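You operate a simulated robot arm through the tools that you are given. There is no shell and no other tool. Be economical: measure what you need, move in short steps, check, and stop when the job is done.

The job below is to be done with a simulated robot arm. You get a single attempt, and the scene is never put back.

JOB
Uncap the injector marked alder, stand it in holder three, raise that spray cup and clamp it.
Fine: its cap stands upright in the grey tray marked caps; free the clamp knob to raise the cup; the other cups, knobs, injectors and the other cap stay.

The check looks at the end state, three seconds after you hand in, the way a careful person would. Anything else that was tipped, shoved, dropped, spilled or broken makes it a failure. A push-on lid holds only when it is set on centred and level and pressed home; a screw cap is set on level and turned clockwise until tight.

ROBOT AND FRAMES
A 6-joint arm with a two-finger parallel gripper on a trunk, on a base that drives. Base frame: it is fixed to the floor where the robot stands at the start and does not move with it; the origin is under the middle of the robot, x ahead of it, y to its left, z up; the surface under the hand at the start is at about z = 0.9. Units: m, degrees, N and s.
With the tool pointing down near the work surface it reaches from about 0.32 to 0.7 m from the robot's upright axis, wherever it stands. Its first joint turns from -166.0 to 166.0 degrees. Places, roughly: clamp knob four [-1.1, 0.8, 1]; clamp knob one [-1.1, 0.2, 1]; clamp knob three [-1.1, 0.6, 1]; clamp knob two [-1.1, 0.4, 1]; holder three [-1.1, 0.5, 1.2]; inside of the grey tray marked caps [-1, -0.4, 0.9]; spray cup four with yellow handle [-1.2, 0.8, 1]; spray cup one with yellow handle [-1.2, 0.2, 1]; spray cup three with yellow handle [-1.2, 0.6, 1]; spray cup two with yellow handle [-1.2, 0.4, 1]. Payload 4.1 kg.
The TCP is the grasp point between the finger pads, 0.023 m short of the fingertips. In the tool frame z runs along the fingers and y along their closing line. Largest opening 0.094 m; finger width 0.038, thickness 0.01; the body of the gripper, 0.054 by 0.096 m, starts 0.039 m behind the TCP.
Orientation is that of the tool frame in the base frame, as a unit quaternion [w, x, y, z]. With the fingers straight down and closing along the base's y, the tool's x points along the base's -x, its y along +y and its z along -z.

CONTROLS
- The arm moves only by the tool arm_command. Its argument "steps" is text: rows parted by semicolons, each of 7 numbers parted by spaces: the turn, a rotation vector about the tool's x, y, z in units of 4 degrees (1.0 is 4 degrees), then the shift along the tool's x, y, z in units of 30 mm (1.0 is 30 mm), then the gripper command, from -1 (fully open) to 1 (shut), values between in proportion. In form: rx ry rz tx ty tz hand; .... A call has 1 to 20 rows; each row shifts and turns the commanded pose from where the row before left it, along the tool's axes as they then stand. A call with a number of a shift or a turn outside -1 to 1 is refused whole. A row lasts 0.2 s, in which the tool goes at most 0.05 m and 8.6 degrees; a call with a longer step from one row to the next is refused whole, and so is a gripper value outside its range. Where a pose cannot be reached the arm comes as near as it can. A force on the tool above 90 N (or 10 N above the force at the start of the call, whichever is more), or a blocked arm, ends the call early, and 0.2 s more pass. Each finger travels about 0.045 m/s and halts on what it meets, pressing with about 43 N; the grip force reading is that of the motor and also rises with nothing between the fingers. The clock runs only during rows and for 0.2 s after the last one: add rows that do not move to give the fingers time. The reply holds the time, the measured pose of the TCP, the force on the tool along the base axes, the opening and the grip force, in the units named above and with some noise, with the torque about the TCP (base axes, N m) and any sound that the robot's microphone picked up.
- Cameras (640 x 400 px; columns grow to the right, rows downward): "scene" is now at [-0.0357, 0.0936, 1.5623]; the picture's right is [-0.98, -0.19, 0.00], its down [-0.15, 0.79, -0.60] and it looks along [0.11, -0.59, -0.80] (base axes); focal length 214 px, centre (320, 200). "wrist" rides on the gripper at [0.086, 0.016, -0.074] in the tool frame; the picture's right is [-0.18, 0.98, 0.00], its down [-0.58, -0.11, -0.81] and it looks along [-0.79, -0.15, 0.59] (tool axes); focal length 243 px, centre (320, 200). There is no depth. A picture from a camera that has moved, and an enlarged one, comes with that camera's place and axes in the base frame and with its lens. The place of the scene camera against the robot may be out by one fixed shift of up to 0.018 m in any direction.
- capture(camera): a new picture of that camera. No time passes.
- lift_body(by): slides the trunk up (or, below 0, down) by that many m; the arm and the scene camera ride with it, the base frame stays. It gives what a move gives, with no picture.
- drive_base(legs): drives the robot by 1 to 6 legs, each [ahead, turn to the left] in m and degrees, along the robot's own axes; the way and the turn of a leg run together, so that a leg with both is an arc; at most 1.5 m and 180 degrees a leg. The arm and the cameras ride along, it lands a little off, and it stops where it bumps. It gives what a move gives.
- turn_head(pan, tilt): turns the head with the scene camera to pan (to the left, within 155 degrees either way) and tilt (down, from -29 to 69), counted from straight ahead of the robot. It gives what a move gives.
- enlarge(camera, box): a new picture of the part [left, top, right, bottom] of that camera's present view, enlarged. No time passes.
- finish_job(): hands the job in; it is judged then, once.

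Work in short steps. Places have to be worked out from the pictures, the camera data and where the tool is seen: move nearer, look again, correct. Check each grasp and each placing, and mend what went wrong. You have 120 turns and 82 pictures in all, those below and enlarged ones among them. Open the gripper and draw the arm clear of the work before you hand the job in, unless the task says otherwise; then end with one line.

The tools are called after "Emit:" as a command line: name --argument value ..., lists and objects as JSON in quotes. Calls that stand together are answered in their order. arm_command: Moves the arm, as the interface text tells. Its arguments: {"type":"object","properties":{"steps":{"type":"string"}},"required":["steps"]} The other tools are called the same way: lift_body (by) slides the trunk up or down; drive_base (legs) drives the base; turn_head (pan, tilt) turns the head that bears the scene camera; capture (camera) takes a picture; enlarge (camera, box) takes an enlarged picture of a part of a camera's view; finish_job () hands the job in.

At the start:

```text
time_s: 0.0
position: [0.3888, -0.1842, 1.2287]
tcp_rot: [-0.001, 0.0, 1.0, 0.0]
contact_force: [0.1, 0.3, 0.2]
wrist_torque: [0.03, 0.01, -0.02]
width: 0.0939
finger_force: 0.1
trunk travel left (down, up): [-0.525, 0.065]
robot x, y, heading: [0.0038, -0.0008, -0.0]
head pan, tilt: [-79.0, 53.1]
```

scene: 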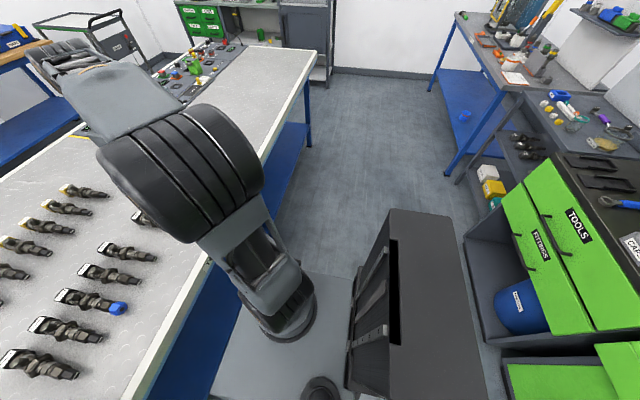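
wrist: 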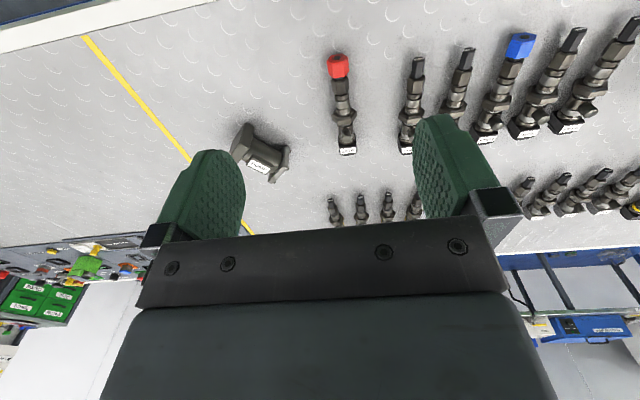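

The wrist view shows injectors with small labels, one with a red cap and one with a blue cap. I'll enlarge both to read the labels and pan the head to see the bench in front.

Emit:
enlarge --camera "wrist" --box '[220, 20, 420, 200]'

Emit:
enlarge --camera "wrist" --box '[440, 10, 640, 150]'

Emit:
turn_head --pan 0 --tilt 50

Emit:
capture --camera "scene"

```text
2.22 times, centred on (320, 110) of wrist
camera zoom: at [0.3017, -0.1669, 1.303], right [0.18, 0.98, 0.0], down [0.58, -0.11, 0.81], along [0.79, -0.15, -0.59], focal length 539 px, centre (320, 400)
```

zoom: 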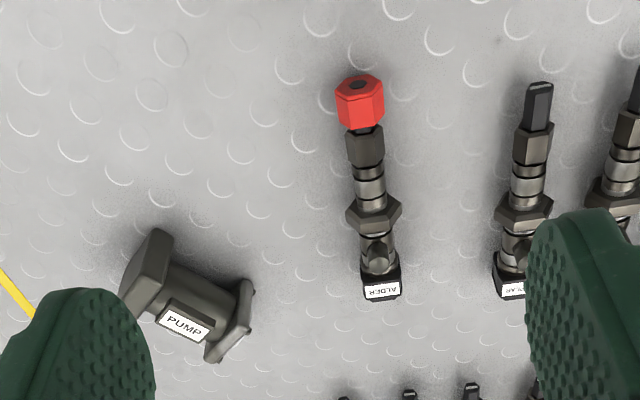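

```text
2.86 times, centred on (540, 80) of wrist
camera zoom: at [0.3017, -0.1669, 1.303], right [0.18, 0.98, 0.0], down [0.58, -0.11, 0.81], along [0.79, -0.15, -0.59], focal length 693 px, centre (-309, 543)
```

zoom: 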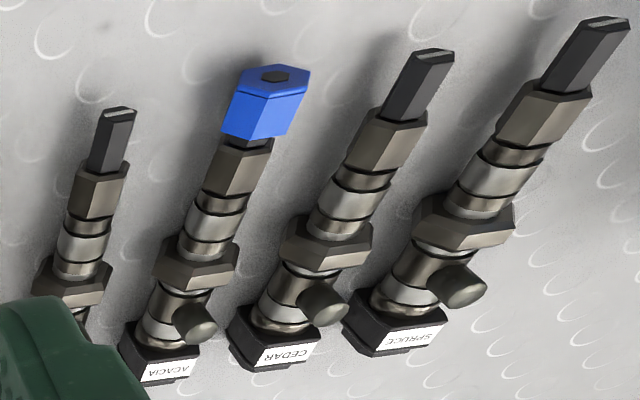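

```text
time_s: 1.5
position: [0.3878, -0.1844, 1.2286]
tcp_rot: [0.0, 0.0, 1.0, 0.0]
contact_force: [-0.2, -0.7, 0.0]
wrist_torque: [0.0, 0.02, -0.04]
width: 0.0939
finger_force: 0.0
trunk travel left (down, up): [-0.525, 0.065]
robot x, y, heading: [-0.0025, 0.0002, -0.2]
head pan, tilt: [0.0, 50.0]
```

```text
77 pictures are left
camera scene: at [0.0272, 0.1662, 1.5665], right [0.0, -1.0, 0.0], down [-0.77, 0.0, -0.64], along [0.64, 0.0, -0.77], focal length 214 px, centre (320, 200)
```

scene: 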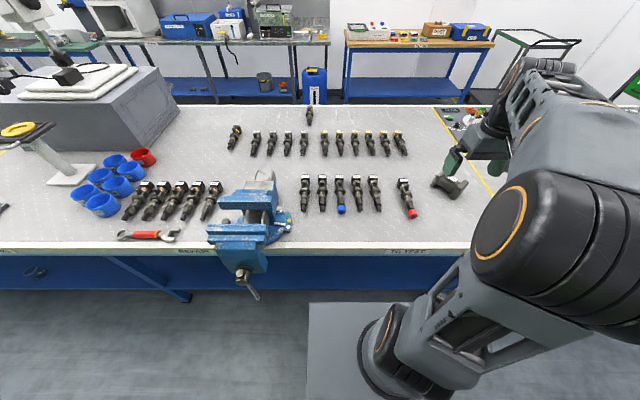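

The red-capped injector is alder, lying at about x 0.48–0.66, y −0.175, with its cap towards me. Next I look behind at the holder stand and the caps tray.

Emit:
turn_head --pan 150 --tilt 25

Emit:
capture --camera "scene"

Emit:
turn_head --pan -150 --tilt 25

Emit:
capture --camera "scene"

```text
time_s: 3.9
position: [0.3884, -0.1837, 1.2278]
tcp_rot: [0.0, 0.0, 1.0, 0.0]
contact_force: [0.1, 0.6, -0.4]
wrist_torque: [0.0, 0.02, 0.03]
width: 0.094
finger_force: 0.0
trunk travel left (down, up): [-0.525, 0.065]
robot x, y, heading: [-0.0017, 0.0002, 0.2]
head pan, tilt: [150.0, 25.0]
```

```text
76 pictures are left
camera scene: at [-0.1296, 0.2123, 1.6039], right [0.5, 0.87, 0.0], down [0.37, -0.21, -0.91], along [-0.78, 0.45, -0.42], focal length 214 px, centre (320, 200)
```

scene: 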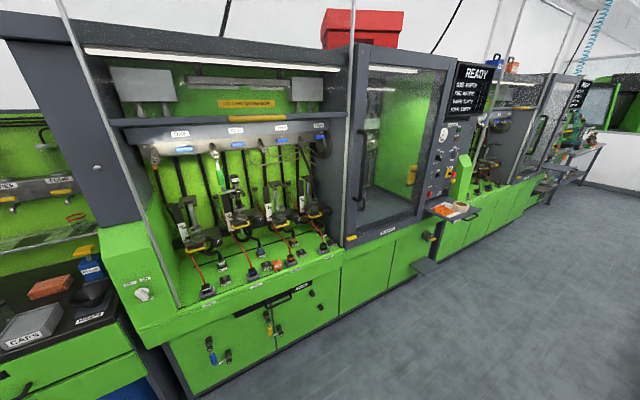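

```text
time_s: 8.0
position: [0.3893, -0.1826, 1.2284]
tcp_rot: [-0.001, -0.001, 1.0, 0.0]
contact_force: [0.0, -0.8, 0.2]
wrist_torque: [0.0, 0.0, 0.0]
width: 0.0941
finger_force: 0.1
trunk travel left (down, up): [-0.525, 0.065]
robot x, y, heading: [0.006, 0.0029, -0.1]
head pan, tilt: [-150.0, 25.0]
```

```text
75 pictures are left
camera scene: at [-0.1296, 0.1201, 1.604], right [-0.5, 0.87, 0.0], down [0.37, 0.21, -0.91], along [-0.78, -0.45, -0.42], focal length 214 px, centre (320, 200)
```

scene: 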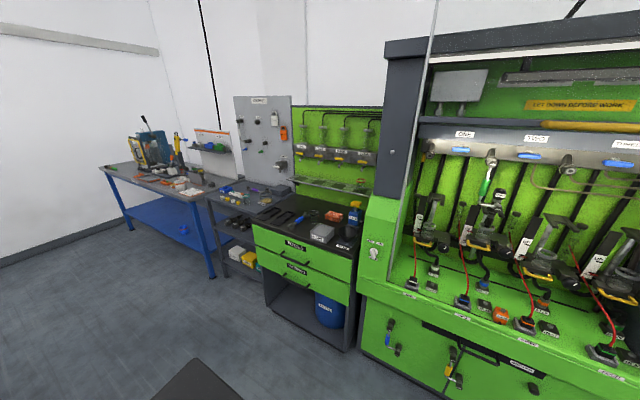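

I'll zoom into the test rig and the caps tray before handling anything.

Emit:
enlarge --camera "scene" --box '[230, 180, 390, 290]'

Emit:
turn_head --pan 150 --tilt 30

Emit:
enlarge --camera "scene" --box '[140, 90, 350, 280]'

```text
3.64 times, centred on (310, 235) of scene
camera zoom: at [-0.1296, 0.1201, 1.604], right [-0.5, 0.87, 0.0], down [0.37, 0.21, -0.91], along [-0.78, -0.45, -0.42], focal length 780 px, centre (356, 73)
```

zoom: 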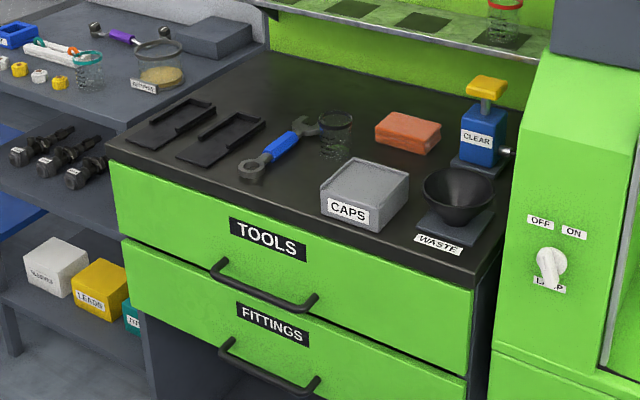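

```text
time_s: 12.1
position: [0.3893, -0.183, 1.2284]
tcp_rot: [0.0, 0.0, 1.0, 0.001]
contact_force: [-0.1, 0.3, 0.1]
wrist_torque: [-0.01, -0.02, 0.02]
width: 0.0942
finger_force: 0.1
trunk travel left (down, up): [-0.525, 0.065]
robot x, y, heading: [0.0017, -0.0026, 0.1]
head pan, tilt: [150.0, 30.0]
```

```text
2.11 times, centred on (245, 185) of scene
camera zoom: at [-0.1281, 0.2115, 1.596], right [0.5, 0.87, 0.0], down [0.43, -0.25, -0.87], along [-0.75, 0.43, -0.5], focal length 452 px, centre (478, 232)
```

zoom: 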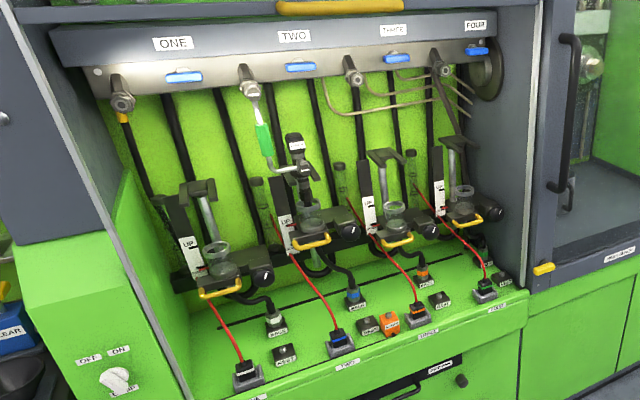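

The rig has fork holders with cups on rails below; holder two already has an injector. I move the hand over alder for a close wrist view.

Emit:
arm_command --steps "0 0 0 -0.6 0 0.85 -1; 0 0 0 -0.6 0 0.85 -1; 0 0 0 -0.6 0 0.85 -1; 0 0 0 -0.6 0 0.85 -1"

Emit:
capture --camera "wrist"

```text
time_s: 13.1
position: [0.4594, -0.1832, 1.1278]
tcp_rot: [0.0, 0.0, 1.0, 0.0]
contact_force: [1.1, 0.3, -0.9]
wrist_torque: [-0.02, 0.02, 0.01]
width: 0.0937
finger_force: 0.1
trunk travel left (down, up): [-0.525, 0.065]
robot x, y, heading: [0.0008, -0.0018, 0.0]
head pan, tilt: [150.0, 30.0]
```

```text
72 pictures are left
camera wrist: at [0.3732, -0.1673, 1.2014], right [0.18, 0.98, 0.0], down [0.58, -0.11, 0.81], along [0.79, -0.15, -0.59], focal length 243 px, centre (320, 200)
```

wrist: 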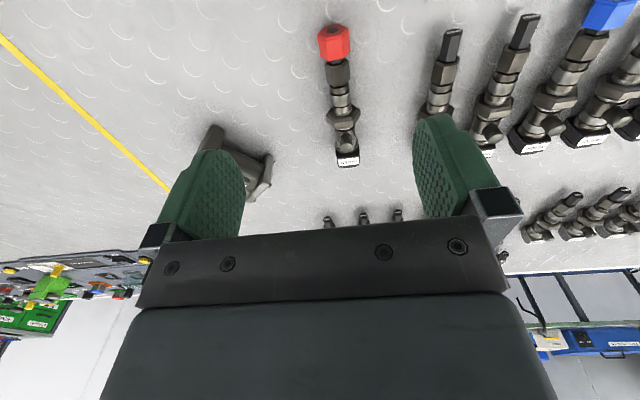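

Emit:
enlarge --camera "wrist" --box '[270, 10, 430, 180]'

```text
2.35 times, centred on (350, 95) of wrist
camera zoom: at [0.3732, -0.1673, 1.2014], right [0.18, 0.98, 0.0], down [0.58, -0.11, 0.81], along [0.79, -0.15, -0.59], focal length 571 px, centre (249, 447)
```

zoom: 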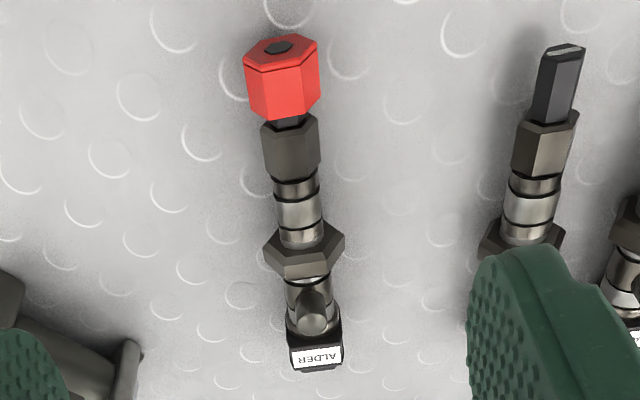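

Alder lies with its axis along x; the cap spans about x 0.472–0.494 at y≈−0.172. I descend to just above it and verify.

Emit:
arm_command --steps "0 0 0 -0.13 0.09 0.9 -0.2; 0 0 0 -0.13 0.09 0.9 -0.2; 0 0 0 -0.13 0.09 0.9 -0.2; 0 0 0 -0.13 0.1 0.9 -0.2; 0 0 0 0 0 0.9 -0.2; 0 0 0 0 0 0.5 -0.2; 0 0 0 0 0 0 -0.2"

Emit:
capture --camera "wrist"

Emit:
turn_head --pan -10 --tilt 55

Emit:
enlarge --camera "scene" --box '[300, 120, 500, 260]'

```text
time_s: 14.7
position: [0.4752, -0.1722, 0.9765]
tcp_rot: [0.0, 0.0, 1.0, 0.0]
contact_force: [0.4, -0.5, -0.2]
wrist_torque: [-0.01, 0.0, 0.04]
width: 0.0565
finger_force: 0.0
trunk travel left (down, up): [-0.525, 0.065]
robot x, y, heading: [0.0009, 0.0008, -0.0]
head pan, tilt: [150.0, 30.0]
```

```text
70 pictures are left
camera wrist: at [0.3883, -0.1561, 1.0508], right [0.18, 0.98, 0.0], down [0.58, -0.11, 0.81], along [0.79, -0.15, -0.59], focal length 243 px, centre (320, 200)
```

wrist: 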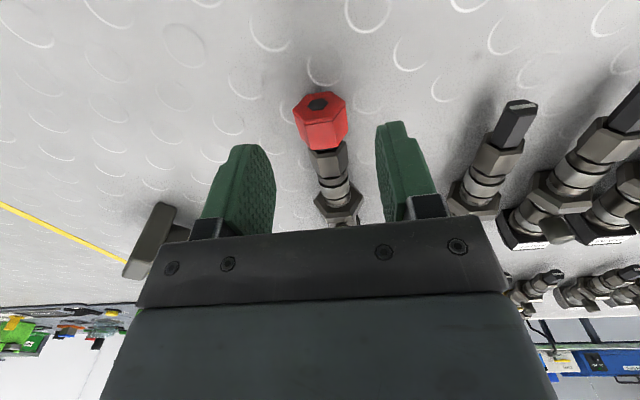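

```text
time_s: 17.1
position: [0.4757, -0.173, 0.9773]
tcp_rot: [0.0, 0.0, 1.0, -0.001]
contact_force: [-0.2, 0.3, -0.3]
wrist_torque: [-0.03, -0.01, 0.04]
width: 0.0564
finger_force: 0.1
trunk travel left (down, up): [-0.525, 0.065]
robot x, y, heading: [-0.0027, -0.001, -0.2]
head pan, tilt: [-10.0, 55.0]
```

```text
2.86 times, centred on (400, 190) of scene
camera zoom: at [0.0212, 0.1537, 1.56], right [-0.17, -0.98, 0.0], down [-0.81, 0.14, -0.57], along [0.56, -0.1, -0.82], focal length 613 px, centre (91, 229)
```

zoom: 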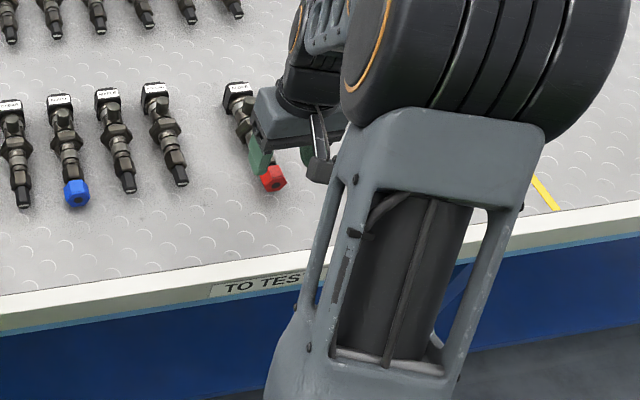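

Cap now measured at x 0.469–0.491, y −0.172: fingers are aligned. I lower to z≈0.93 and close on the cap.

Emit:
arm_command --steps "0 0 0 0 0 0.8 -0.2; 0 0 0 0 0 0.75 -0.2; 0 0 0 0 0 0 0.4; 0 0 0 0 0 0 1; 0 0 0 0 0 0 1; 0 0 0 0 0 0 1; 0 0 0 0 0 0 1"

```text
time_s: 18.7
position: [0.4768, -0.1739, 0.9306]
tcp_rot: [-0.001, 0.001, 1.0, 0.0]
contact_force: [-1.0, 0.5, -0.6]
wrist_torque: [0.04, -0.02, 0.01]
width: 0.0306
finger_force: 43.1
trunk travel left (down, up): [-0.525, 0.065]
robot x, y, heading: [0.0036, -0.0002, -0.0]
head pan, tilt: [-10.0, 55.0]
```

Cap is gripped, 30.6 mm across. I try a small straight pull along −x (tool +x) and see whether the injector follows.

Emit:
arm_command --steps "0 0 0 0.2 0 0 1; 0 0 0 0.2 0 0 1; 0 0 0 0.2 0 0 1; 0 0 0 0.2 0 0 1; 0 0 0 0.2 0 0 1"

Emit:
capture --camera "wrist"

```text
time_s: 19.9
position: [0.4465, -0.1731, 0.93]
tcp_rot: [0.0, 0.001, 1.0, 0.0]
contact_force: [0.2, -0.8, 0.1]
wrist_torque: [0.01, 0.02, 0.02]
width: 0.0307
finger_force: 43.1
trunk travel left (down, up): [-0.525, 0.065]
robot x, y, heading: [-0.0019, 0.0019, -0.2]
head pan, tilt: [-10.0, 55.0]
```

```text
68 pictures are left
camera wrist: at [0.3584, -0.1562, 1.0051], right [0.18, 0.98, 0.0], down [0.58, -0.11, 0.81], along [0.79, -0.15, -0.59], focal length 243 px, centre (320, 200)
```

wrist: 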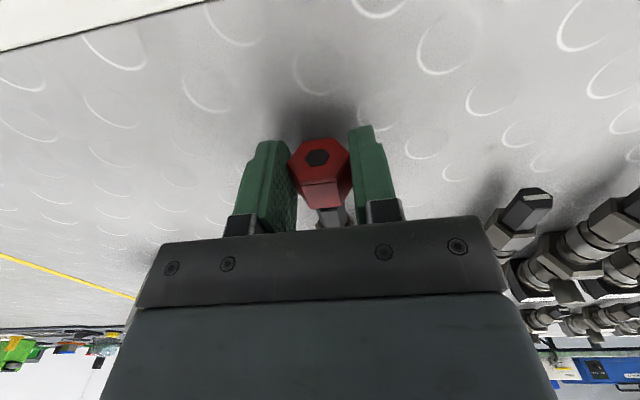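

Emit:
enlarge --camera "scene" --box '[340, 130, 440, 230]'

```text
4.00 times, centred on (390, 180) of scene
camera zoom: at [0.0212, 0.1537, 1.56], right [-0.17, -0.98, 0.0], down [-0.81, 0.14, -0.57], along [0.56, -0.1, -0.82], focal length 858 px, centre (40, 280)
```

zoom: 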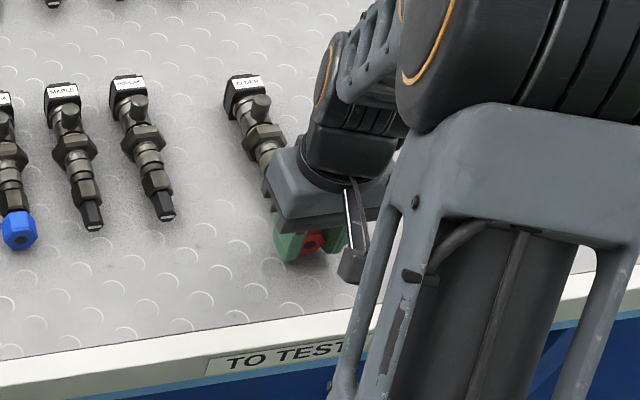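

Alder's label stayed put while the cap moved 30 mm: it seems pulled off. I draw it back a bit more, lift and check.

Emit:
arm_command --steps "0 0 0 0.5 0 0 1; 0 0 0 0.5 0 0 1; 0 0 0 0 0 -0.8 1; 0 0 0 0 0 -0.8 1; 0 0 0 0 0 -0.8 1; 0 0 0 0 0 -0.8 1; 0 0 0 0 0 -0.8 1"

Emit:
capture --camera "wrist"

```text
time_s: 21.5
position: [0.4156, -0.1727, 1.0505]
tcp_rot: [0.0, 0.0, 1.0, 0.0]
contact_force: [-0.3, 0.4, 0.0]
wrist_torque: [0.0, -0.05, -0.03]
width: 0.0307
finger_force: 43.3
trunk travel left (down, up): [-0.525, 0.065]
robot x, y, heading: [0.0016, 0.0027, -0.0]
head pan, tilt: [-10.0, 55.0]
```

```text
66 pictures are left
camera wrist: at [0.329, -0.1561, 1.1256], right [0.18, 0.98, 0.0], down [0.58, -0.11, 0.81], along [0.79, -0.15, -0.59], focal length 243 px, centre (320, 200)
```

wrist: 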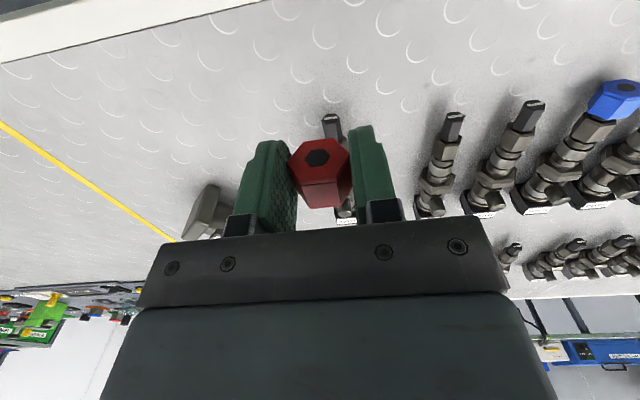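

The cap is off and held. Before deciding which way up to stand it, I look closely at the caps tray.

Emit:
turn_head --pan -150 --tilt 25

Emit:
enlarge --camera "scene" --box '[300, 210, 350, 250]'

```text
time_s: 23.7
position: [0.4155, -0.173, 1.0505]
tcp_rot: [0.0, 0.0, 1.0, 0.0]
contact_force: [-0.5, 0.4, -0.2]
wrist_torque: [-0.03, 0.0, 0.01]
width: 0.0308
finger_force: 42.7
trunk travel left (down, up): [-0.525, 0.065]
robot x, y, heading: [-0.0022, -0.0022, 0.3]
head pan, tilt: [-150.0, 25.0]
```

```text
10.00 times, centred on (325, 230) of scene
camera zoom: at [-0.1296, 0.1201, 1.604], right [-0.5, 0.87, 0.0], down [0.37, 0.21, -0.91], along [-0.78, -0.45, -0.42], focal length 2145 px, centre (270, -100)
```

zoom: 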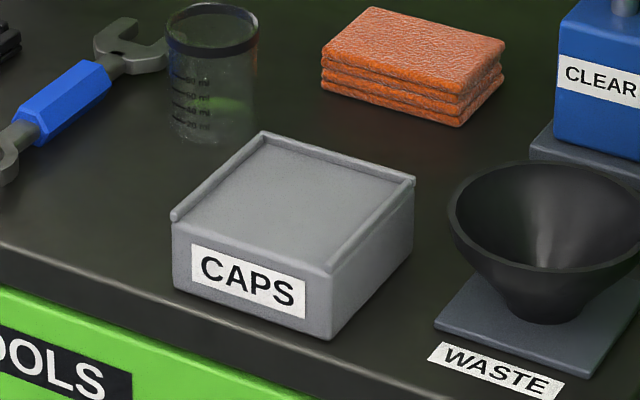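

The tray is a raised block with a shallow lip, so placing from straight above works best. First I'll set the cap lying on a free spot of the bench at y≈−0.25 so I can regrip it near its closed end and stand it up.

Emit:
arm_command --steps "0 0 0 -0.12 -0.65 0.3 1; 0 0 0 -0.12 -0.65 0.3 1; 0 0 0 -0.12 -0.65 0.7 1; 0 0 0 -0.12 -0.62 0.9 1; 0 0 0 0 0 0.9 1; 0 0 0 0 0 0.57 1; 0 0 0 0 0 0.1 1; 0 0 0 0 0 0.1 1; 0 0 0 0 0 0.1 1; 0 0 0 0 0 0.1 1; 0 0 0 0 0 0.1 1"

```text
time_s: 26.1
position: [0.4323, -0.2499, 0.9245]
tcp_rot: [0.0, 0.0, 1.0, 0.0]
contact_force: [0.1, 0.3, -0.4]
wrist_torque: [-0.05, 0.0, -0.02]
width: 0.0307
finger_force: 42.9
trunk travel left (down, up): [-0.525, 0.065]
robot x, y, heading: [0.0005, -0.0054, 0.3]
head pan, tilt: [-150.0, 25.0]
```

Emit:
arm_command --steps "0 0 0 0 0 0.03 1; 0 0 0 0 0 0.03 1; 0 0 0 0 0 0.03 1; 0 0 0 0 0 0.03 1; 0 0 0 0 0 0.03 1; 0 0 0 0 0 0 1"

Emit:
capture --camera "wrist"

```text
time_s: 27.5
position: [0.431, -0.2499, 0.9232]
tcp_rot: [0.002, 0.0, 1.0, -0.001]
contact_force: [2.2, -2.0, 36.8]
wrist_torque: [0.2, 0.1, 0.0]
width: 0.0304
finger_force: 42.6
trunk travel left (down, up): [-0.525, 0.065]
robot x, y, heading: [-0.0017, -0.0028, 0.1]
head pan, tilt: [-150.0, 25.0]
```

```text
64 pictures are left
camera wrist: at [0.3434, -0.2327, 0.9972], right [0.18, 0.98, 0.0], down [0.58, -0.11, 0.81], along [0.8, -0.15, -0.59], focal length 243 px, centre (320, 200)
```

wrist: 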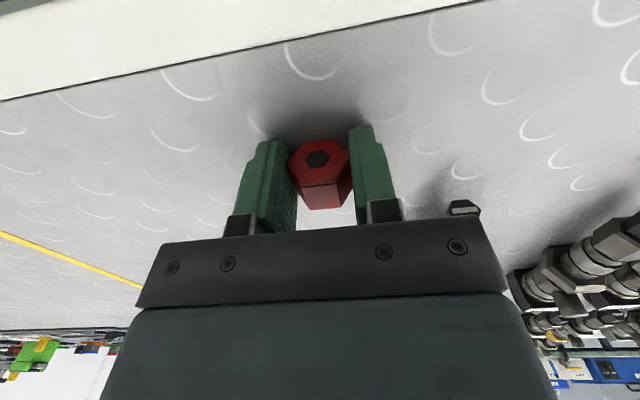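

Fingertips touch the bench at z 0.900. I release gently, shift 12 mm towards the closed end and regrip.

Emit:
arm_command --steps "0 0 0 0 0 -0.1 1; 0 0 0 0 0 0 0.1; 0 0 0 0 0 0 0.0; 0 0 0 0 0 0 0.0; 0 0 0 0 0 0 0.0; 0 0 0 0.4 0 0 0; 0 0 0 0 0 0 0"

Emit:
capture --camera "wrist"

```text
time_s: 29.1
position: [0.417, -0.2501, 0.9239]
tcp_rot: [-0.001, 0.001, 1.0, 0.001]
contact_force: [-0.4, 0.7, 2.4]
wrist_torque: [-0.02, 0.03, 0.01]
width: 0.0466
finger_force: 0.0
trunk travel left (down, up): [-0.525, 0.065]
robot x, y, heading: [0.0008, -0.0012, 0.0]
head pan, tilt: [-150.0, 25.0]
```

```text
63 pictures are left
camera wrist: at [0.3304, -0.2329, 0.9979], right [0.18, 0.98, 0.0], down [0.58, -0.11, 0.8], along [0.79, -0.15, -0.59], focal length 243 px, centre (320, 200)
```

wrist: 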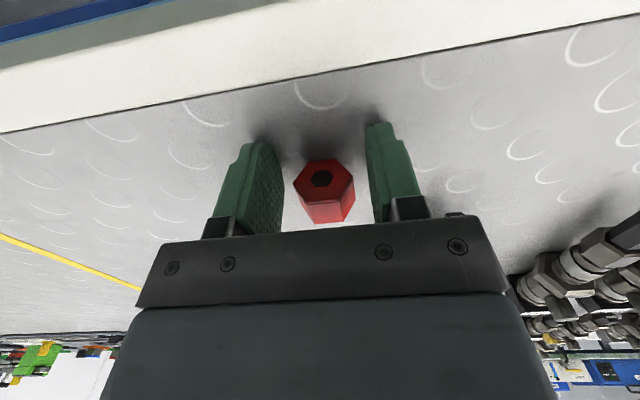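

The cap lies with its closed end at x≈0.4265. I nudge 4 mm forward and close on the end part.

Emit:
arm_command --steps "0 0 0 -0.13 0 0 0; 0 0 0 0 0 0 0.5; 0 0 0 0 0 0 1; 0 0 0 0 0 0 1; 0 0 0 0 0 0 1; 0 0 0 0 0 -0.7 1; 0 0 0 0 0 -0.9 1; 0 0 0 0 0 -0.9 1; 0 0 0 0 0 -0.9 1"

Emit:
capture --camera "wrist"

```text
time_s: 31.1
position: [0.4226, -0.2489, 1.025]
tcp_rot: [-0.001, -0.001, 1.0, 0.0]
contact_force: [0.2, 0.0, -0.6]
wrist_torque: [0.01, -0.04, 0.02]
width: 0.0303
finger_force: 42.7
trunk travel left (down, up): [-0.525, 0.065]
robot x, y, heading: [-0.0001, 0.0001, 0.1]
head pan, tilt: [-150.0, 25.0]
```

```text
62 pictures are left
camera wrist: at [0.3356, -0.2321, 1.0994], right [0.18, 0.98, 0.0], down [0.58, -0.11, 0.81], along [0.79, -0.15, -0.59], focal length 243 px, centre (320, 200)
```

wrist: 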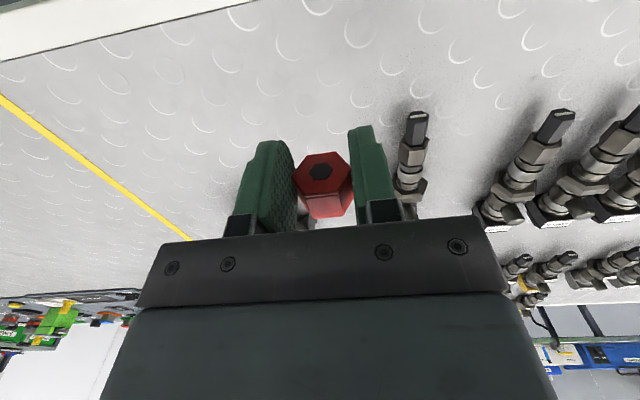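

Cap gripped by its end. Now I tilt the hand back (mouth down) about 72° in the air.

Emit:
arm_command --steps "0 1 0 0 0 0 1; 0 1 0 0 0 0 1; 0 1 0 0 0 0 1; 0 1 0 0 0 0 1; 0 1 0 0 0 0 1; 0 1 0 0 0 0 1; 0 1 0 0 0 0 1; 0 1 0 0 0 0 1; 0 1 0 0 0 0 1; 0 1 0 0 0 0 1; 0 1 0 0 0 0 1; 0 1 0 0 0 0 1; 0 1 0 0 0 0 1; 0 1 0 0 0 0 1; 0 1 0 0 0 0 1; 0 1 0 0 0 0 1; 0 1 0 0 0 0 1; 0 1 0 0 0 0 1"

Emit:
turn_head --pan -20 --tilt 50

Emit:
capture --camera "scene"

```text
time_s: 34.9
position: [0.3803, -0.2416, 1.0003]
tcp_rot: [-0.588, 0.0, 0.809, 0.0]
contact_force: [0.0, -0.3, 0.3]
wrist_torque: [0.01, 0.02, 0.0]
width: 0.0307
finger_force: 43.4
out of reach, approached as far as the arm can: row 16, 17, 18
trunk travel left (down, up): [-0.525, 0.065]
robot x, y, heading: [0.0002, -0.0003, -0.1]
head pan, tilt: [-150.0, 25.0]
```

```text
time_s: 37.0
position: [0.3811, -0.2415, 1.0021]
tcp_rot: [-0.587, 0.0, 0.81, -0.001]
contact_force: [0.3, 0.7, -0.5]
wrist_torque: [0.0, 0.02, 0.01]
width: 0.0305
finger_force: 42.5
trunk travel left (down, up): [-0.525, 0.065]
robot x, y, heading: [0.0033, -0.0044, -0.1]
head pan, tilt: [-20.0, 50.0]
```

```text
61 pictures are left
camera scene: at [0.0226, 0.1398, 1.5665], right [-0.34, -0.94, 0.0], down [-0.72, 0.26, -0.64], along [0.6, -0.22, -0.77], focal length 214 px, centre (320, 200)
```

scene: 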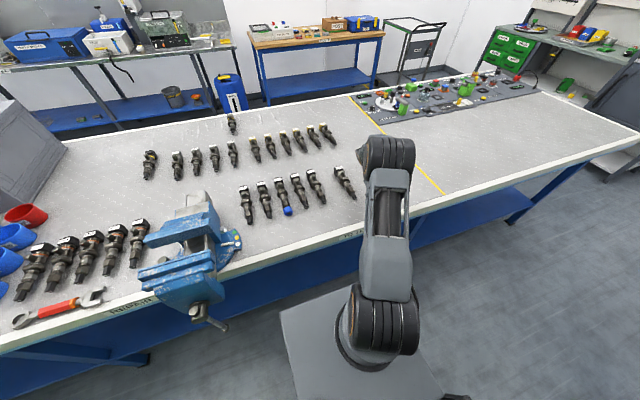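

Tilting backwards runs out of reach. I go back to vertical, and will instead yaw the hand 180° and tilt forwards.

Emit:
arm_command --steps "0 -1 0 0 0 0 1; 0 -1 0 0 0 0 1; 0 -1 0 0 0 0 1; 0 -1 0 0 0 0 1; 0 -1 0 0 0 0 1; 0 -1 0 0 0 0 1; 0 -1 0 0 0 0 1; 0 -1 0 0 0 0 1; 0 -1 0 0 0 0 1; 0 -1 0 0 0 0 1; 0 -1 0 0 0 0 1; 0 -1 0 0 0 0 1; 0 -1 0 0 0 0 1; 0 -1 0 0 0 0 1; 0 -1 0 0 0 0 1; 0 -1 0 0 0 0 1; 0 -1 0 0 0 0 1; 0 -1 0 0 0 0 1; 0 0 0 0 0 -0.8 1; 0 0 0 0 0 -0.8 1"

Emit:
arm_command --steps "0 0 1 0 0 0 1; 0 0 1 0 0 0 1; 0 0 1 0 0 0 1; 0 0 1 0 0 0 1; 0 0 1 0 0 0 1; 0 0 1 0 0 0 1; 0 0 1 0 0 0 1; 0 0 1 0 0 0 1; 0 0 1 0 0 0 1; 0 0 1 0 0 0 1; 0 0 1 0 0 0 1; 0 0 1 0 0 0 1; 0 0 1 0 0 0 1; 0 0 1 0 0 0 1; 0 0 1 0 0 0 1; 0 0 1 0 0 0 1; 0 0 1 0 0 0 1; 0 0 1 0 0 0 1; 0 0 1 0 0 0 1; 0 0 1 0 0 0 1"

```text
time_s: 41.2
position: [0.3819, -0.2416, 1.0487]
tcp_rot: [0.0, 0.0, 1.0, 0.0]
contact_force: [0.2, 0.2, -0.3]
wrist_torque: [-0.01, 0.0, 0.0]
width: 0.0308
finger_force: 43.6
trunk travel left (down, up): [-0.525, 0.065]
robot x, y, heading: [0.0009, -0.0007, 0.2]
head pan, tilt: [-20.0, 50.0]
```

```text
time_s: 45.5
position: [0.3805, -0.2421, 1.0495]
tcp_rot: [0.0, 0.643, 0.766, 0.0]
contact_force: [0.3, -0.4, -1.0]
wrist_torque: [0.0, 0.0, -0.01]
width: 0.0305
finger_force: 43.0
trunk travel left (down, up): [-0.525, 0.065]
robot x, y, heading: [0.002, 0.0043, -0.0]
head pan, tilt: [-20.0, 50.0]
```

Yaw works. I complete the half turn.

Emit:
arm_command --steps "0 0 1 0 0 0 1; 0 0 1 0 0 0 1; 0 0 1 0 0 0 1; 0 0 1 0 0 0 1; 0 0 1 0 0 0 1; 0 0 1 0 0 0 1; 0 0 1 0 0 0 1; 0 0 1 0 0 0 1; 0 0 1 0 0 0 1; 0 0 1 0 0 0 1; 0 0 1 0 0 0 1; 0 0 1 0 0 0 1; 0 0 1 0 0 0 1; 0 0 1 0 0 0 1; 0 0 1 0 0 0 1; 0 0 1 0 0 0 1; 0 0 1 0 0 0 1; 0 0 1 0 0 0 1; 0 0 1 0 0 0 1; 0 0 1 0 0 0 1"

Emit:
arm_command --steps "0 0 1 0.5 0 0 1; 0 0 1 0.5 0 0 1; 0 0 1 0.5 0 0 1; 0 0 1 0.5 0 0 1; 0 0 1 0.3 0 0 1; 0 1 0 0 0 0 1; 0 1 0 0 0 0 1; 0 1 0 0 0 0 1; 0 1 0 0 0 0 1; 0 1 0 0 0 0 1; 0 1 0 0 0 0 1; 0 1 0 0 0 0 1; 0 1 0 0 0 0 1; 0 1 0 0 0 0 1; 0 1 0 0 0 0 1"

```text
time_s: 49.6
position: [0.3813, -0.241, 1.0496]
tcp_rot: [0.0, 0.985, 0.172, 0.001]
contact_force: [0.3, 0.0, 0.5]
wrist_torque: [-0.03, 0.02, -0.02]
width: 0.0303
finger_force: 43.2
trunk travel left (down, up): [-0.525, 0.065]
robot x, y, heading: [-0.0006, -0.0017, -0.2]
head pan, tilt: [-20.0, 50.0]
```

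```text
time_s: 52.9
position: [0.4469, -0.2264, 1.0492]
tcp_rot: [0.0, 0.939, 0.001, 0.343]
contact_force: [-0.4, -0.2, -0.6]
wrist_torque: [-0.01, -0.01, -0.01]
width: 0.0305
finger_force: 42.6
trunk travel left (down, up): [-0.525, 0.065]
robot x, y, heading: [-0.0009, 0.0013, 0.1]
head pan, tilt: [-20.0, 50.0]
```

Emit:
arm_command --steps "0 1 0 0 0 0 1; 0 1 0 0 0 0 1; 0 1 0 0 0 0 1; 0 1 0 0 0 0 1; 0 1 0 0 0 0 1; 0 1 0 0 0 0 1; 0 1 0 0 0 0 1; 0 1 0 0 0 0 1; 0 0 0 0 0 0 1"

Emit:
capture --camera "wrist"

Emit:
capture --camera "scene"

```text
time_s: 54.9
position: [0.4484, -0.227, 1.0495]
tcp_rot: [0.001, 0.809, 0.0, 0.588]
contact_force: [-0.2, -0.8, -1.2]
wrist_torque: [0.0, 0.01, 0.0]
width: 0.0306
finger_force: 43.3
trunk travel left (down, up): [-0.525, 0.065]
robot x, y, heading: [-0.0024, 0.0029, 0.1]
head pan, tilt: [-20.0, 50.0]
```

```text
60 pictures are left
camera wrist: at [0.4032, -0.2421, 1.1544], right [-0.06, -0.98, -0.17], down [-0.95, 0.11, -0.3], along [0.32, 0.15, -0.94], focal length 243 px, centre (320, 200)
```

wrist: 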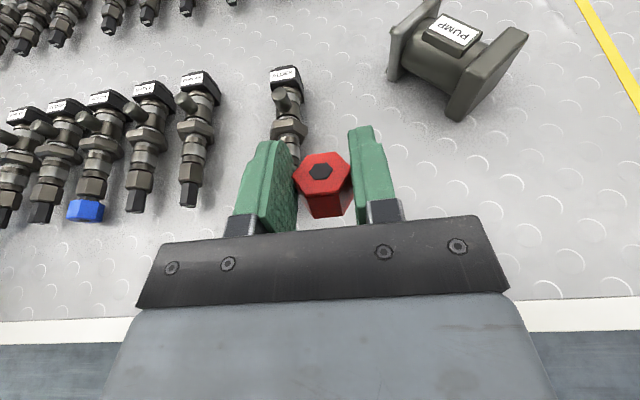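

```text
59 pictures are left
camera scene: at [0.0226, 0.1398, 1.5665], right [-0.34, -0.94, 0.0], down [-0.72, 0.26, -0.64], along [0.6, -0.22, -0.77], focal length 214 px, centre (320, 200)
```

scene: 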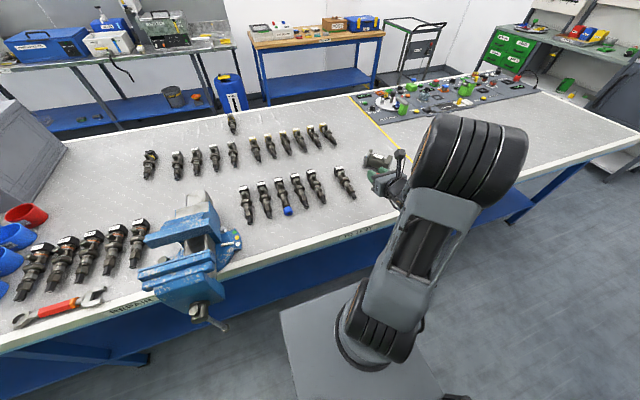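

The tilted grip holds the cap mouth-down, protruding below the fingers, so I can place it straight into the open-fronted tray. I raise and centre the arm, then drive round to the tray (tray ≈ x −1.005, y −0.37).

Emit:
arm_command --steps "0 0 0 0.9 0 -0.25 1; 0 0 0 0.9 0 -0.25 1; 0 0 0 0.45 -0.74 -0.25 1; 0 0 0 0.45 -0.74 -0.25 1; 0 0 0 0.45 -0.74 -0.25 1; 0 0 0 0.45 -0.74 -0.25 1; 0 0 0 0.45 -0.74 -0.25 1; 0 0 0 0.45 -0.74 -0.25 1; 0 0 0 0 -0.74 -0.25 1; 0 0 0 0 -0.74 -0.25 1; 0 0 0 0 -0.74 0 1; 0 0 0 0 -0.74 0 1"

Emit:
drive_base --legs '[[0, -90], [0.37, 0], [0, -90], [0.35, 0]]'

Emit:
turn_head --pan 0 --tilt 45

Emit:
capture --camera "scene"

```text
time_s: 57.5
position: [0.4237, -0.0084, 1.2065]
tcp_rot: [-0.002, 0.81, 0.002, 0.587]
contact_force: [-0.3, -0.1, -0.5]
wrist_torque: [0.0, -0.04, -0.02]
width: 0.0301
finger_force: 43.0
out of reach, approached as far as the arm can: row 10, 11
trunk travel left (down, up): [-0.525, 0.065]
robot x, y, heading: [-0.0027, 0.0003, 0.0]
head pan, tilt: [-20.0, 50.0]
```

```text
time_s: 69.2
position: [-0.7633, -0.3872, 1.2056]
tcp_rot: [-0.587, -0.019, 0.809, -0.015]
contact_force: [-0.1, 0.2, 0.0]
wrist_torque: [0.02, -0.01, 0.03]
width: 0.0303
finger_force: 43.4
trunk travel left (down, up): [-0.525, 0.065]
robot x, y, heading: [-0.3356, -0.3748, -177.4]
head pan, tilt: [-20.0, 50.0]
```

```text
time_s: 70.0
position: [-0.7619, -0.3884, 1.206]
tcp_rot: [-0.587, -0.018, 0.809, -0.014]
contact_force: [-0.6, 0.2, 0.0]
wrist_torque: [-0.01, 0.0, -0.02]
width: 0.0305
finger_force: 43.2
trunk travel left (down, up): [-0.525, 0.065]
robot x, y, heading: [-0.3361, -0.3734, -177.5]
head pan, tilt: [0.0, 45.0]
```

```text
58 pictures are left
camera scene: at [-0.3423, -0.5448, 1.5734], right [-0.04, 1.0, 0.0], down [0.71, 0.03, -0.71], along [-0.71, -0.03, -0.71], focal length 214 px, centre (320, 200)
```

scene: 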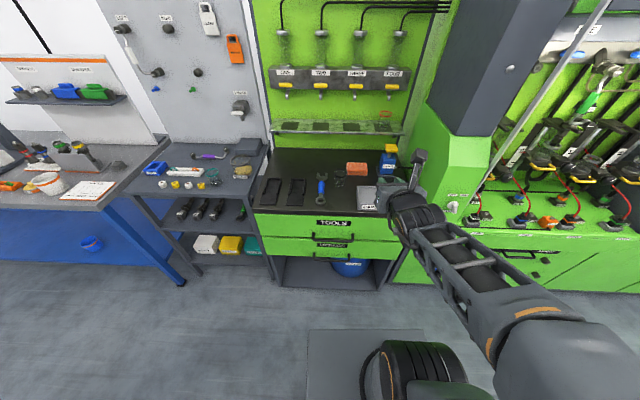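

I correct the heading and go 0.12 m nearer, then look with the wrist camera, which looks down on the tray now.

Emit:
drive_base --legs '[[0, -2.5], [0.12, 0]]'

Emit:
capture --camera "wrist"

Emit:
enlarge --camera "scene" --box '[320, 130, 480, 250]'

```text
time_s: 71.7
position: [-0.8833, -0.3695, 1.2066]
tcp_rot: [-0.587, -0.001, 0.81, -0.001]
contact_force: [-0.1, -0.4, -0.2]
wrist_torque: [0.0, 0.01, -0.03]
width: 0.0306
finger_force: 43.2
trunk travel left (down, up): [-0.525, 0.065]
robot x, y, heading: [-0.4595, -0.3768, -180.2]
head pan, tilt: [0.0, 45.0]
```

```text
57 pictures are left
camera wrist: at [-0.8397, -0.3523, 1.3114], right [0.05, 0.98, -0.18], down [0.95, -0.11, -0.3], along [-0.32, -0.15, -0.94], focal length 243 px, centre (320, 200)
```

wrist: 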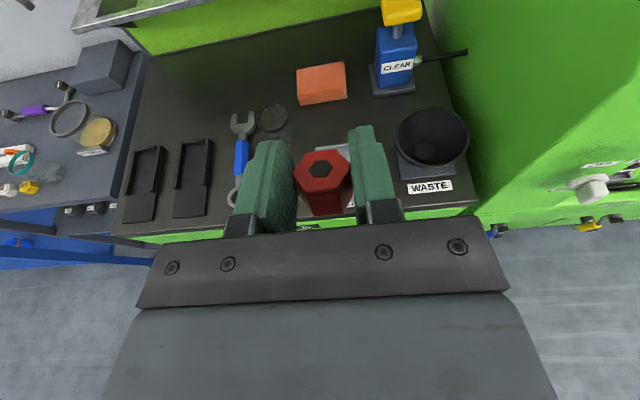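

```text
3.33 times, centred on (400, 190) of scene
camera zoom: at [-0.4709, -0.5442, 1.5734], right [0.0, 1.0, 0.0], down [0.71, 0.0, -0.71], along [-0.71, 0.0, -0.71], focal length 715 px, centre (53, 233)
```

zoom: 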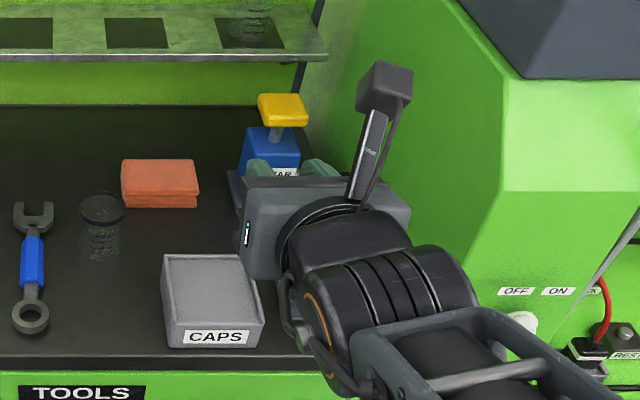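

Tray top spans about x −0.962…−1.06, y −0.415…−0.315. I extend forward above it, keep height, then start down and look again.

Emit:
arm_command --steps "0 0 0 0.25 0 0.77 1; 0 0 0 0.25 0 0.77 1; 0 0 0 0.25 0 0.77 1; 0 0 0 0.25 0 0.77 1; 0 0 0 0.25 0.05 0.77 1; 0 0 0 -0.9 0 0.29 1; 0 0 0 -0.9 0 0.29 1; 0 0 0 -0.9 0 0.29 1; 0 0 0 -0.9 0 0.29 1; 0 0 0 -0.9 0 0.29 1; 0 0 0 -0.9 0 0.29 1"

Emit:
capture --camera "wrist"

Emit:
enlarge --camera "scene" --box '[320, 130, 440, 230]'

```text
time_s: 74.1
position: [-1.0009, -0.3185, 1.0483]
tcp_rot: [-0.587, -0.004, 0.81, -0.005]
contact_force: [0.0, 0.1, 0.9]
wrist_torque: [-0.05, 0.04, 0.04]
width: 0.0304
finger_force: 43.1
out of reach, approached as far as the arm can: row 3, 6, 7, 8, 9, 10, 11
trunk travel left (down, up): [-0.525, 0.065]
robot x, y, heading: [-0.4612, -0.3707, -179.8]
head pan, tilt: [0.0, 45.0]
```

```text
55 pictures are left
camera wrist: at [-0.9569, -0.3002, 1.1536], right [0.05, 0.98, -0.18], down [0.95, -0.1, -0.3], along [-0.31, -0.15, -0.94], focal length 243 px, centre (320, 200)
```

wrist: 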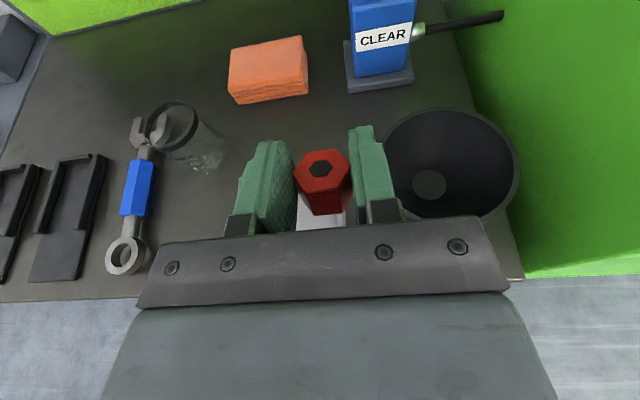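

```text
4.00 times, centred on (380, 180) of scene
camera zoom: at [-0.4705, -0.544, 1.5734], right [0.0, 1.0, 0.0], down [0.71, 0.0, -0.71], along [-0.71, 0.0, -0.71], focal length 858 px, centre (80, 280)
```

zoom: 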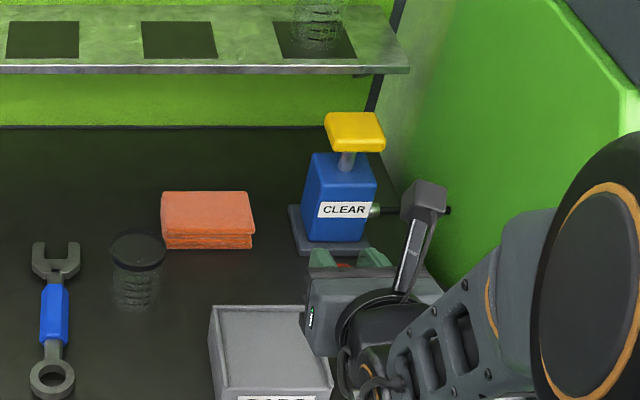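

The arm cannot hold this orientation nearly straight ahead; it worked with the tool ~0.2 m to the right. I raise the arm, shift it right, and then re-park the base further along −y.

Emit:
arm_command --steps "0 0 0 0.9 0 -0.29 1; 0 0 0 0.9 0 -0.29 1; 0 0 0 0.9 0 -0.29 1; 0 0 0 0.9 0.3 -0.29 1; 0 0 0 0 0.8 0 1; 0 0 0 0 0.8 0 1; 0 0 0 0 0.8 0 1; 0 0 0 0 0.8 0 1; 0 0 0 0 0.8 0 1; 0 0 0 0 0.8 0 1; 0 0 0 0 0 0 1"

```text
time_s: 76.5
position: [-1.002, -0.1635, 1.1621]
tcp_rot: [-0.587, -0.001, 0.81, -0.002]
contact_force: [-0.1, -0.2, 0.5]
wrist_torque: [-0.01, -0.03, -0.01]
width: 0.0305
finger_force: 43.7
trunk travel left (down, up): [-0.525, 0.065]
robot x, y, heading: [-0.4612, -0.3757, -179.9]
head pan, tilt: [0.0, 45.0]
```

Reachable there. Now back off, shift the base 0.205 m in −y, and come back in.

Emit:
drive_base --legs '[[-0.3, 0], [0, 90], [0.205, 0], [0, -90], [0.3, 0]]'

Emit:
capture --camera "wrist"

```text
time_s: 89.1
position: [-0.997, -0.3656, 1.1605]
tcp_rot: [-0.587, 0.001, 0.81, 0.0]
contact_force: [-0.3, 0.1, -0.4]
wrist_torque: [0.0, 0.03, -0.01]
width: 0.0304
finger_force: 42.4
trunk travel left (down, up): [-0.525, 0.065]
robot x, y, heading: [-0.4545, -0.5773, 179.6]
head pan, tilt: [0.0, 45.0]
```

```text
53 pictures are left
camera wrist: at [-0.9535, -0.3484, 1.2671], right [0.06, 0.98, -0.18], down [0.95, -0.11, -0.3], along [-0.32, -0.15, -0.94], focal length 243 px, centre (320, 200)
```

wrist: 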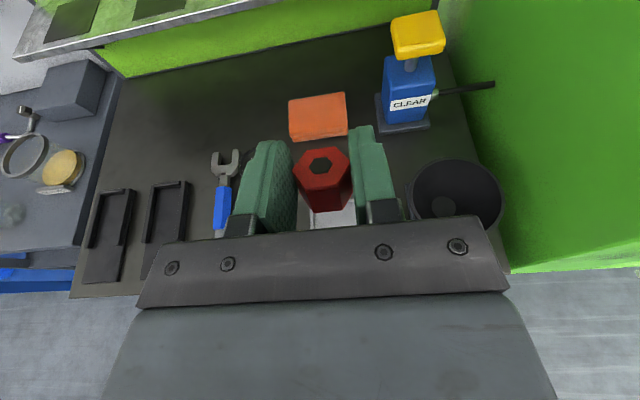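

Lowering to z≈1.01 and checking from the scene camera.

Emit:
arm_command --steps "0 0 0 -0.9 0 0.29 1; 0 0 0 -0.9 0 0.29 1; 0 0 0 -0.9 0 0.29 1; 0 0 0 -0.9 0 0.29 1; 0 0 0 -0.9 0 0.29 1; 0 0 0 0 0 0 1"

Emit:
capture --camera "wrist"

Emit:
enlarge --camera "scene" --box '[340, 150, 460, 240]'

```text
time_s: 90.5
position: [-0.9951, -0.3651, 1.0195]
tcp_rot: [-0.587, -0.001, 0.809, -0.001]
contact_force: [-0.1, 0.1, 0.1]
wrist_torque: [-0.01, 0.02, 0.01]
width: 0.0304
finger_force: 43.2
trunk travel left (down, up): [-0.525, 0.065]
robot x, y, heading: [-0.4543, -0.5807, 179.6]
head pan, tilt: [0.0, 45.0]
```

```text
52 pictures are left
camera wrist: at [-0.952, -0.3493, 1.1255], right [0.06, 0.98, -0.18], down [0.95, -0.11, -0.3], along [-0.32, -0.15, -0.94], focal length 243 px, centre (320, 200)
```

wrist: 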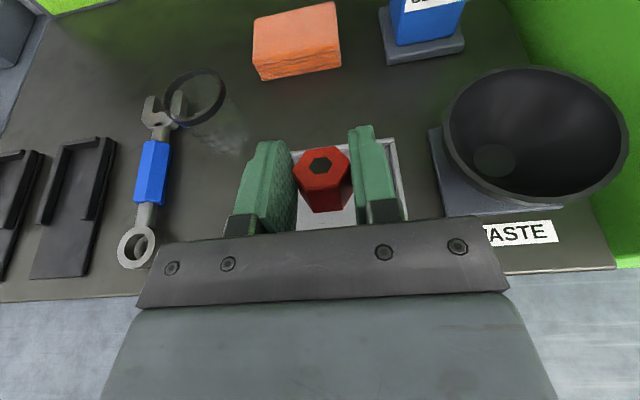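

```text
4.44 times, centred on (400, 195) of scene
camera zoom: at [-0.4675, -0.747, 1.5734], right [0.0, 1.0, 0.0], down [0.71, 0.0, -0.71], along [-0.71, 0.0, -0.71], focal length 953 px, centre (-36, 222)
```

zoom: 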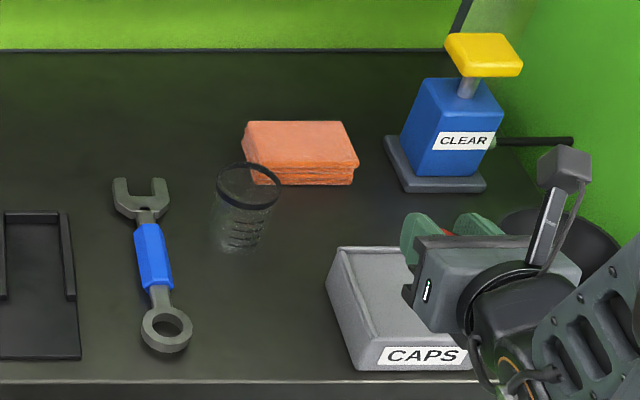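

Tray location confirmed (back-right corner ≈ −1.057, −0.315). I move 13 mm deeper to centre, then lower slowly until contact.

Emit:
arm_command --steps "0 0 0 0.134 0 0.41 1; 0 0 0 -0.63 0 0.2 1; 0 0 0 -0.32 0 0.1 1; 0 0 0 -0.08 0 0.025 1; 0 0 0 -0.08 0 0.025 1; 0 0 0 -0.08 0 0.025 1; 0 0 0 -0.08 0 0.025 1; 0 0 0 -0.08 0 0.025 1; 0 0 0 -0.08 0 0.025 1; 0 0 0 -0.08 0 0.025 1; 0 0 0 -0.08 0 0.025 1"

Emit:
enlarge --camera "scene" --box '[380, 180, 450, 240]'

```text
time_s: 92.9
position: [-1.0079, -0.3651, 0.9761]
tcp_rot: [-0.591, -0.001, 0.807, 0.001]
contact_force: [1.8, -1.1, 27.9]
wrist_torque: [-0.03, 0.51, 0.05]
width: 0.0304
finger_force: 43.6
trunk travel left (down, up): [-0.525, 0.065]
robot x, y, heading: [-0.454, -0.5819, 179.7]
head pan, tilt: [0.0, 45.0]
```

```text
6.67 times, centred on (415, 210) of scene
camera zoom: at [-0.4647, -0.7482, 1.5738], right [0.0, 1.0, 0.0], down [0.71, 0.0, -0.71], along [-0.71, 0.0, -0.71], focal length 1430 px, centre (-313, 133)
```

zoom: 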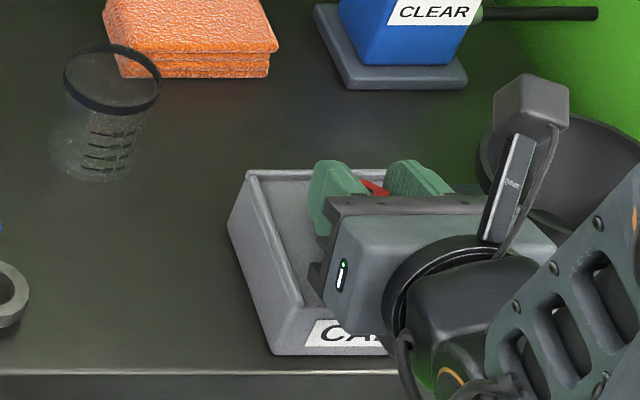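

Contact at z 0.976 (force 28 N up). I ease up 1 mm and open slightly to let the cap settle.

Emit:
arm_command --steps "0 0 0 0.05 0 -0.015 1; 0 0 0 0 0 0 0.25; 0 0 0 0 0 0 0.2; 0 0 0 0 0 0 0.1; 0 0 0 0 0 0 0; 0 0 0 0 0 0 0"

Emit:
capture --camera "wrist"

```text
time_s: 94.3
position: [-1.0086, -0.3655, 0.9713]
tcp_rot: [-0.587, 0.0, 0.809, -0.001]
contact_force: [-0.3, 0.3, -1.0]
wrist_torque: [0.02, 0.0, 0.01]
width: 0.047
finger_force: 0.0
trunk travel left (down, up): [-0.525, 0.065]
robot x, y, heading: [-0.453, -0.5792, 180.0]
head pan, tilt: [0.0, 45.0]
```

```text
49 pictures are left
camera wrist: at [-0.9656, -0.3483, 1.0769], right [0.06, 0.98, -0.18], down [0.95, -0.11, -0.3], along [-0.32, -0.15, -0.94], focal length 243 px, centre (320, 200)
```

wrist: 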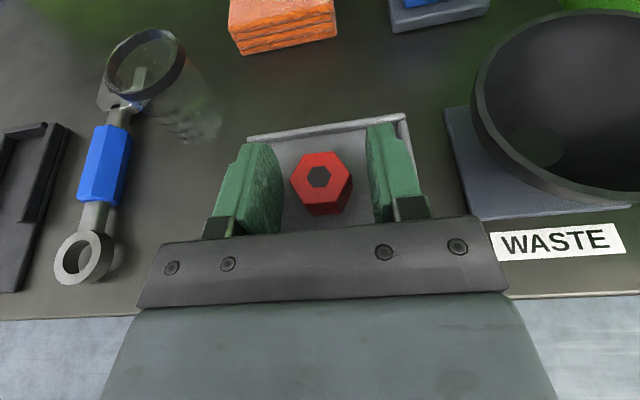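

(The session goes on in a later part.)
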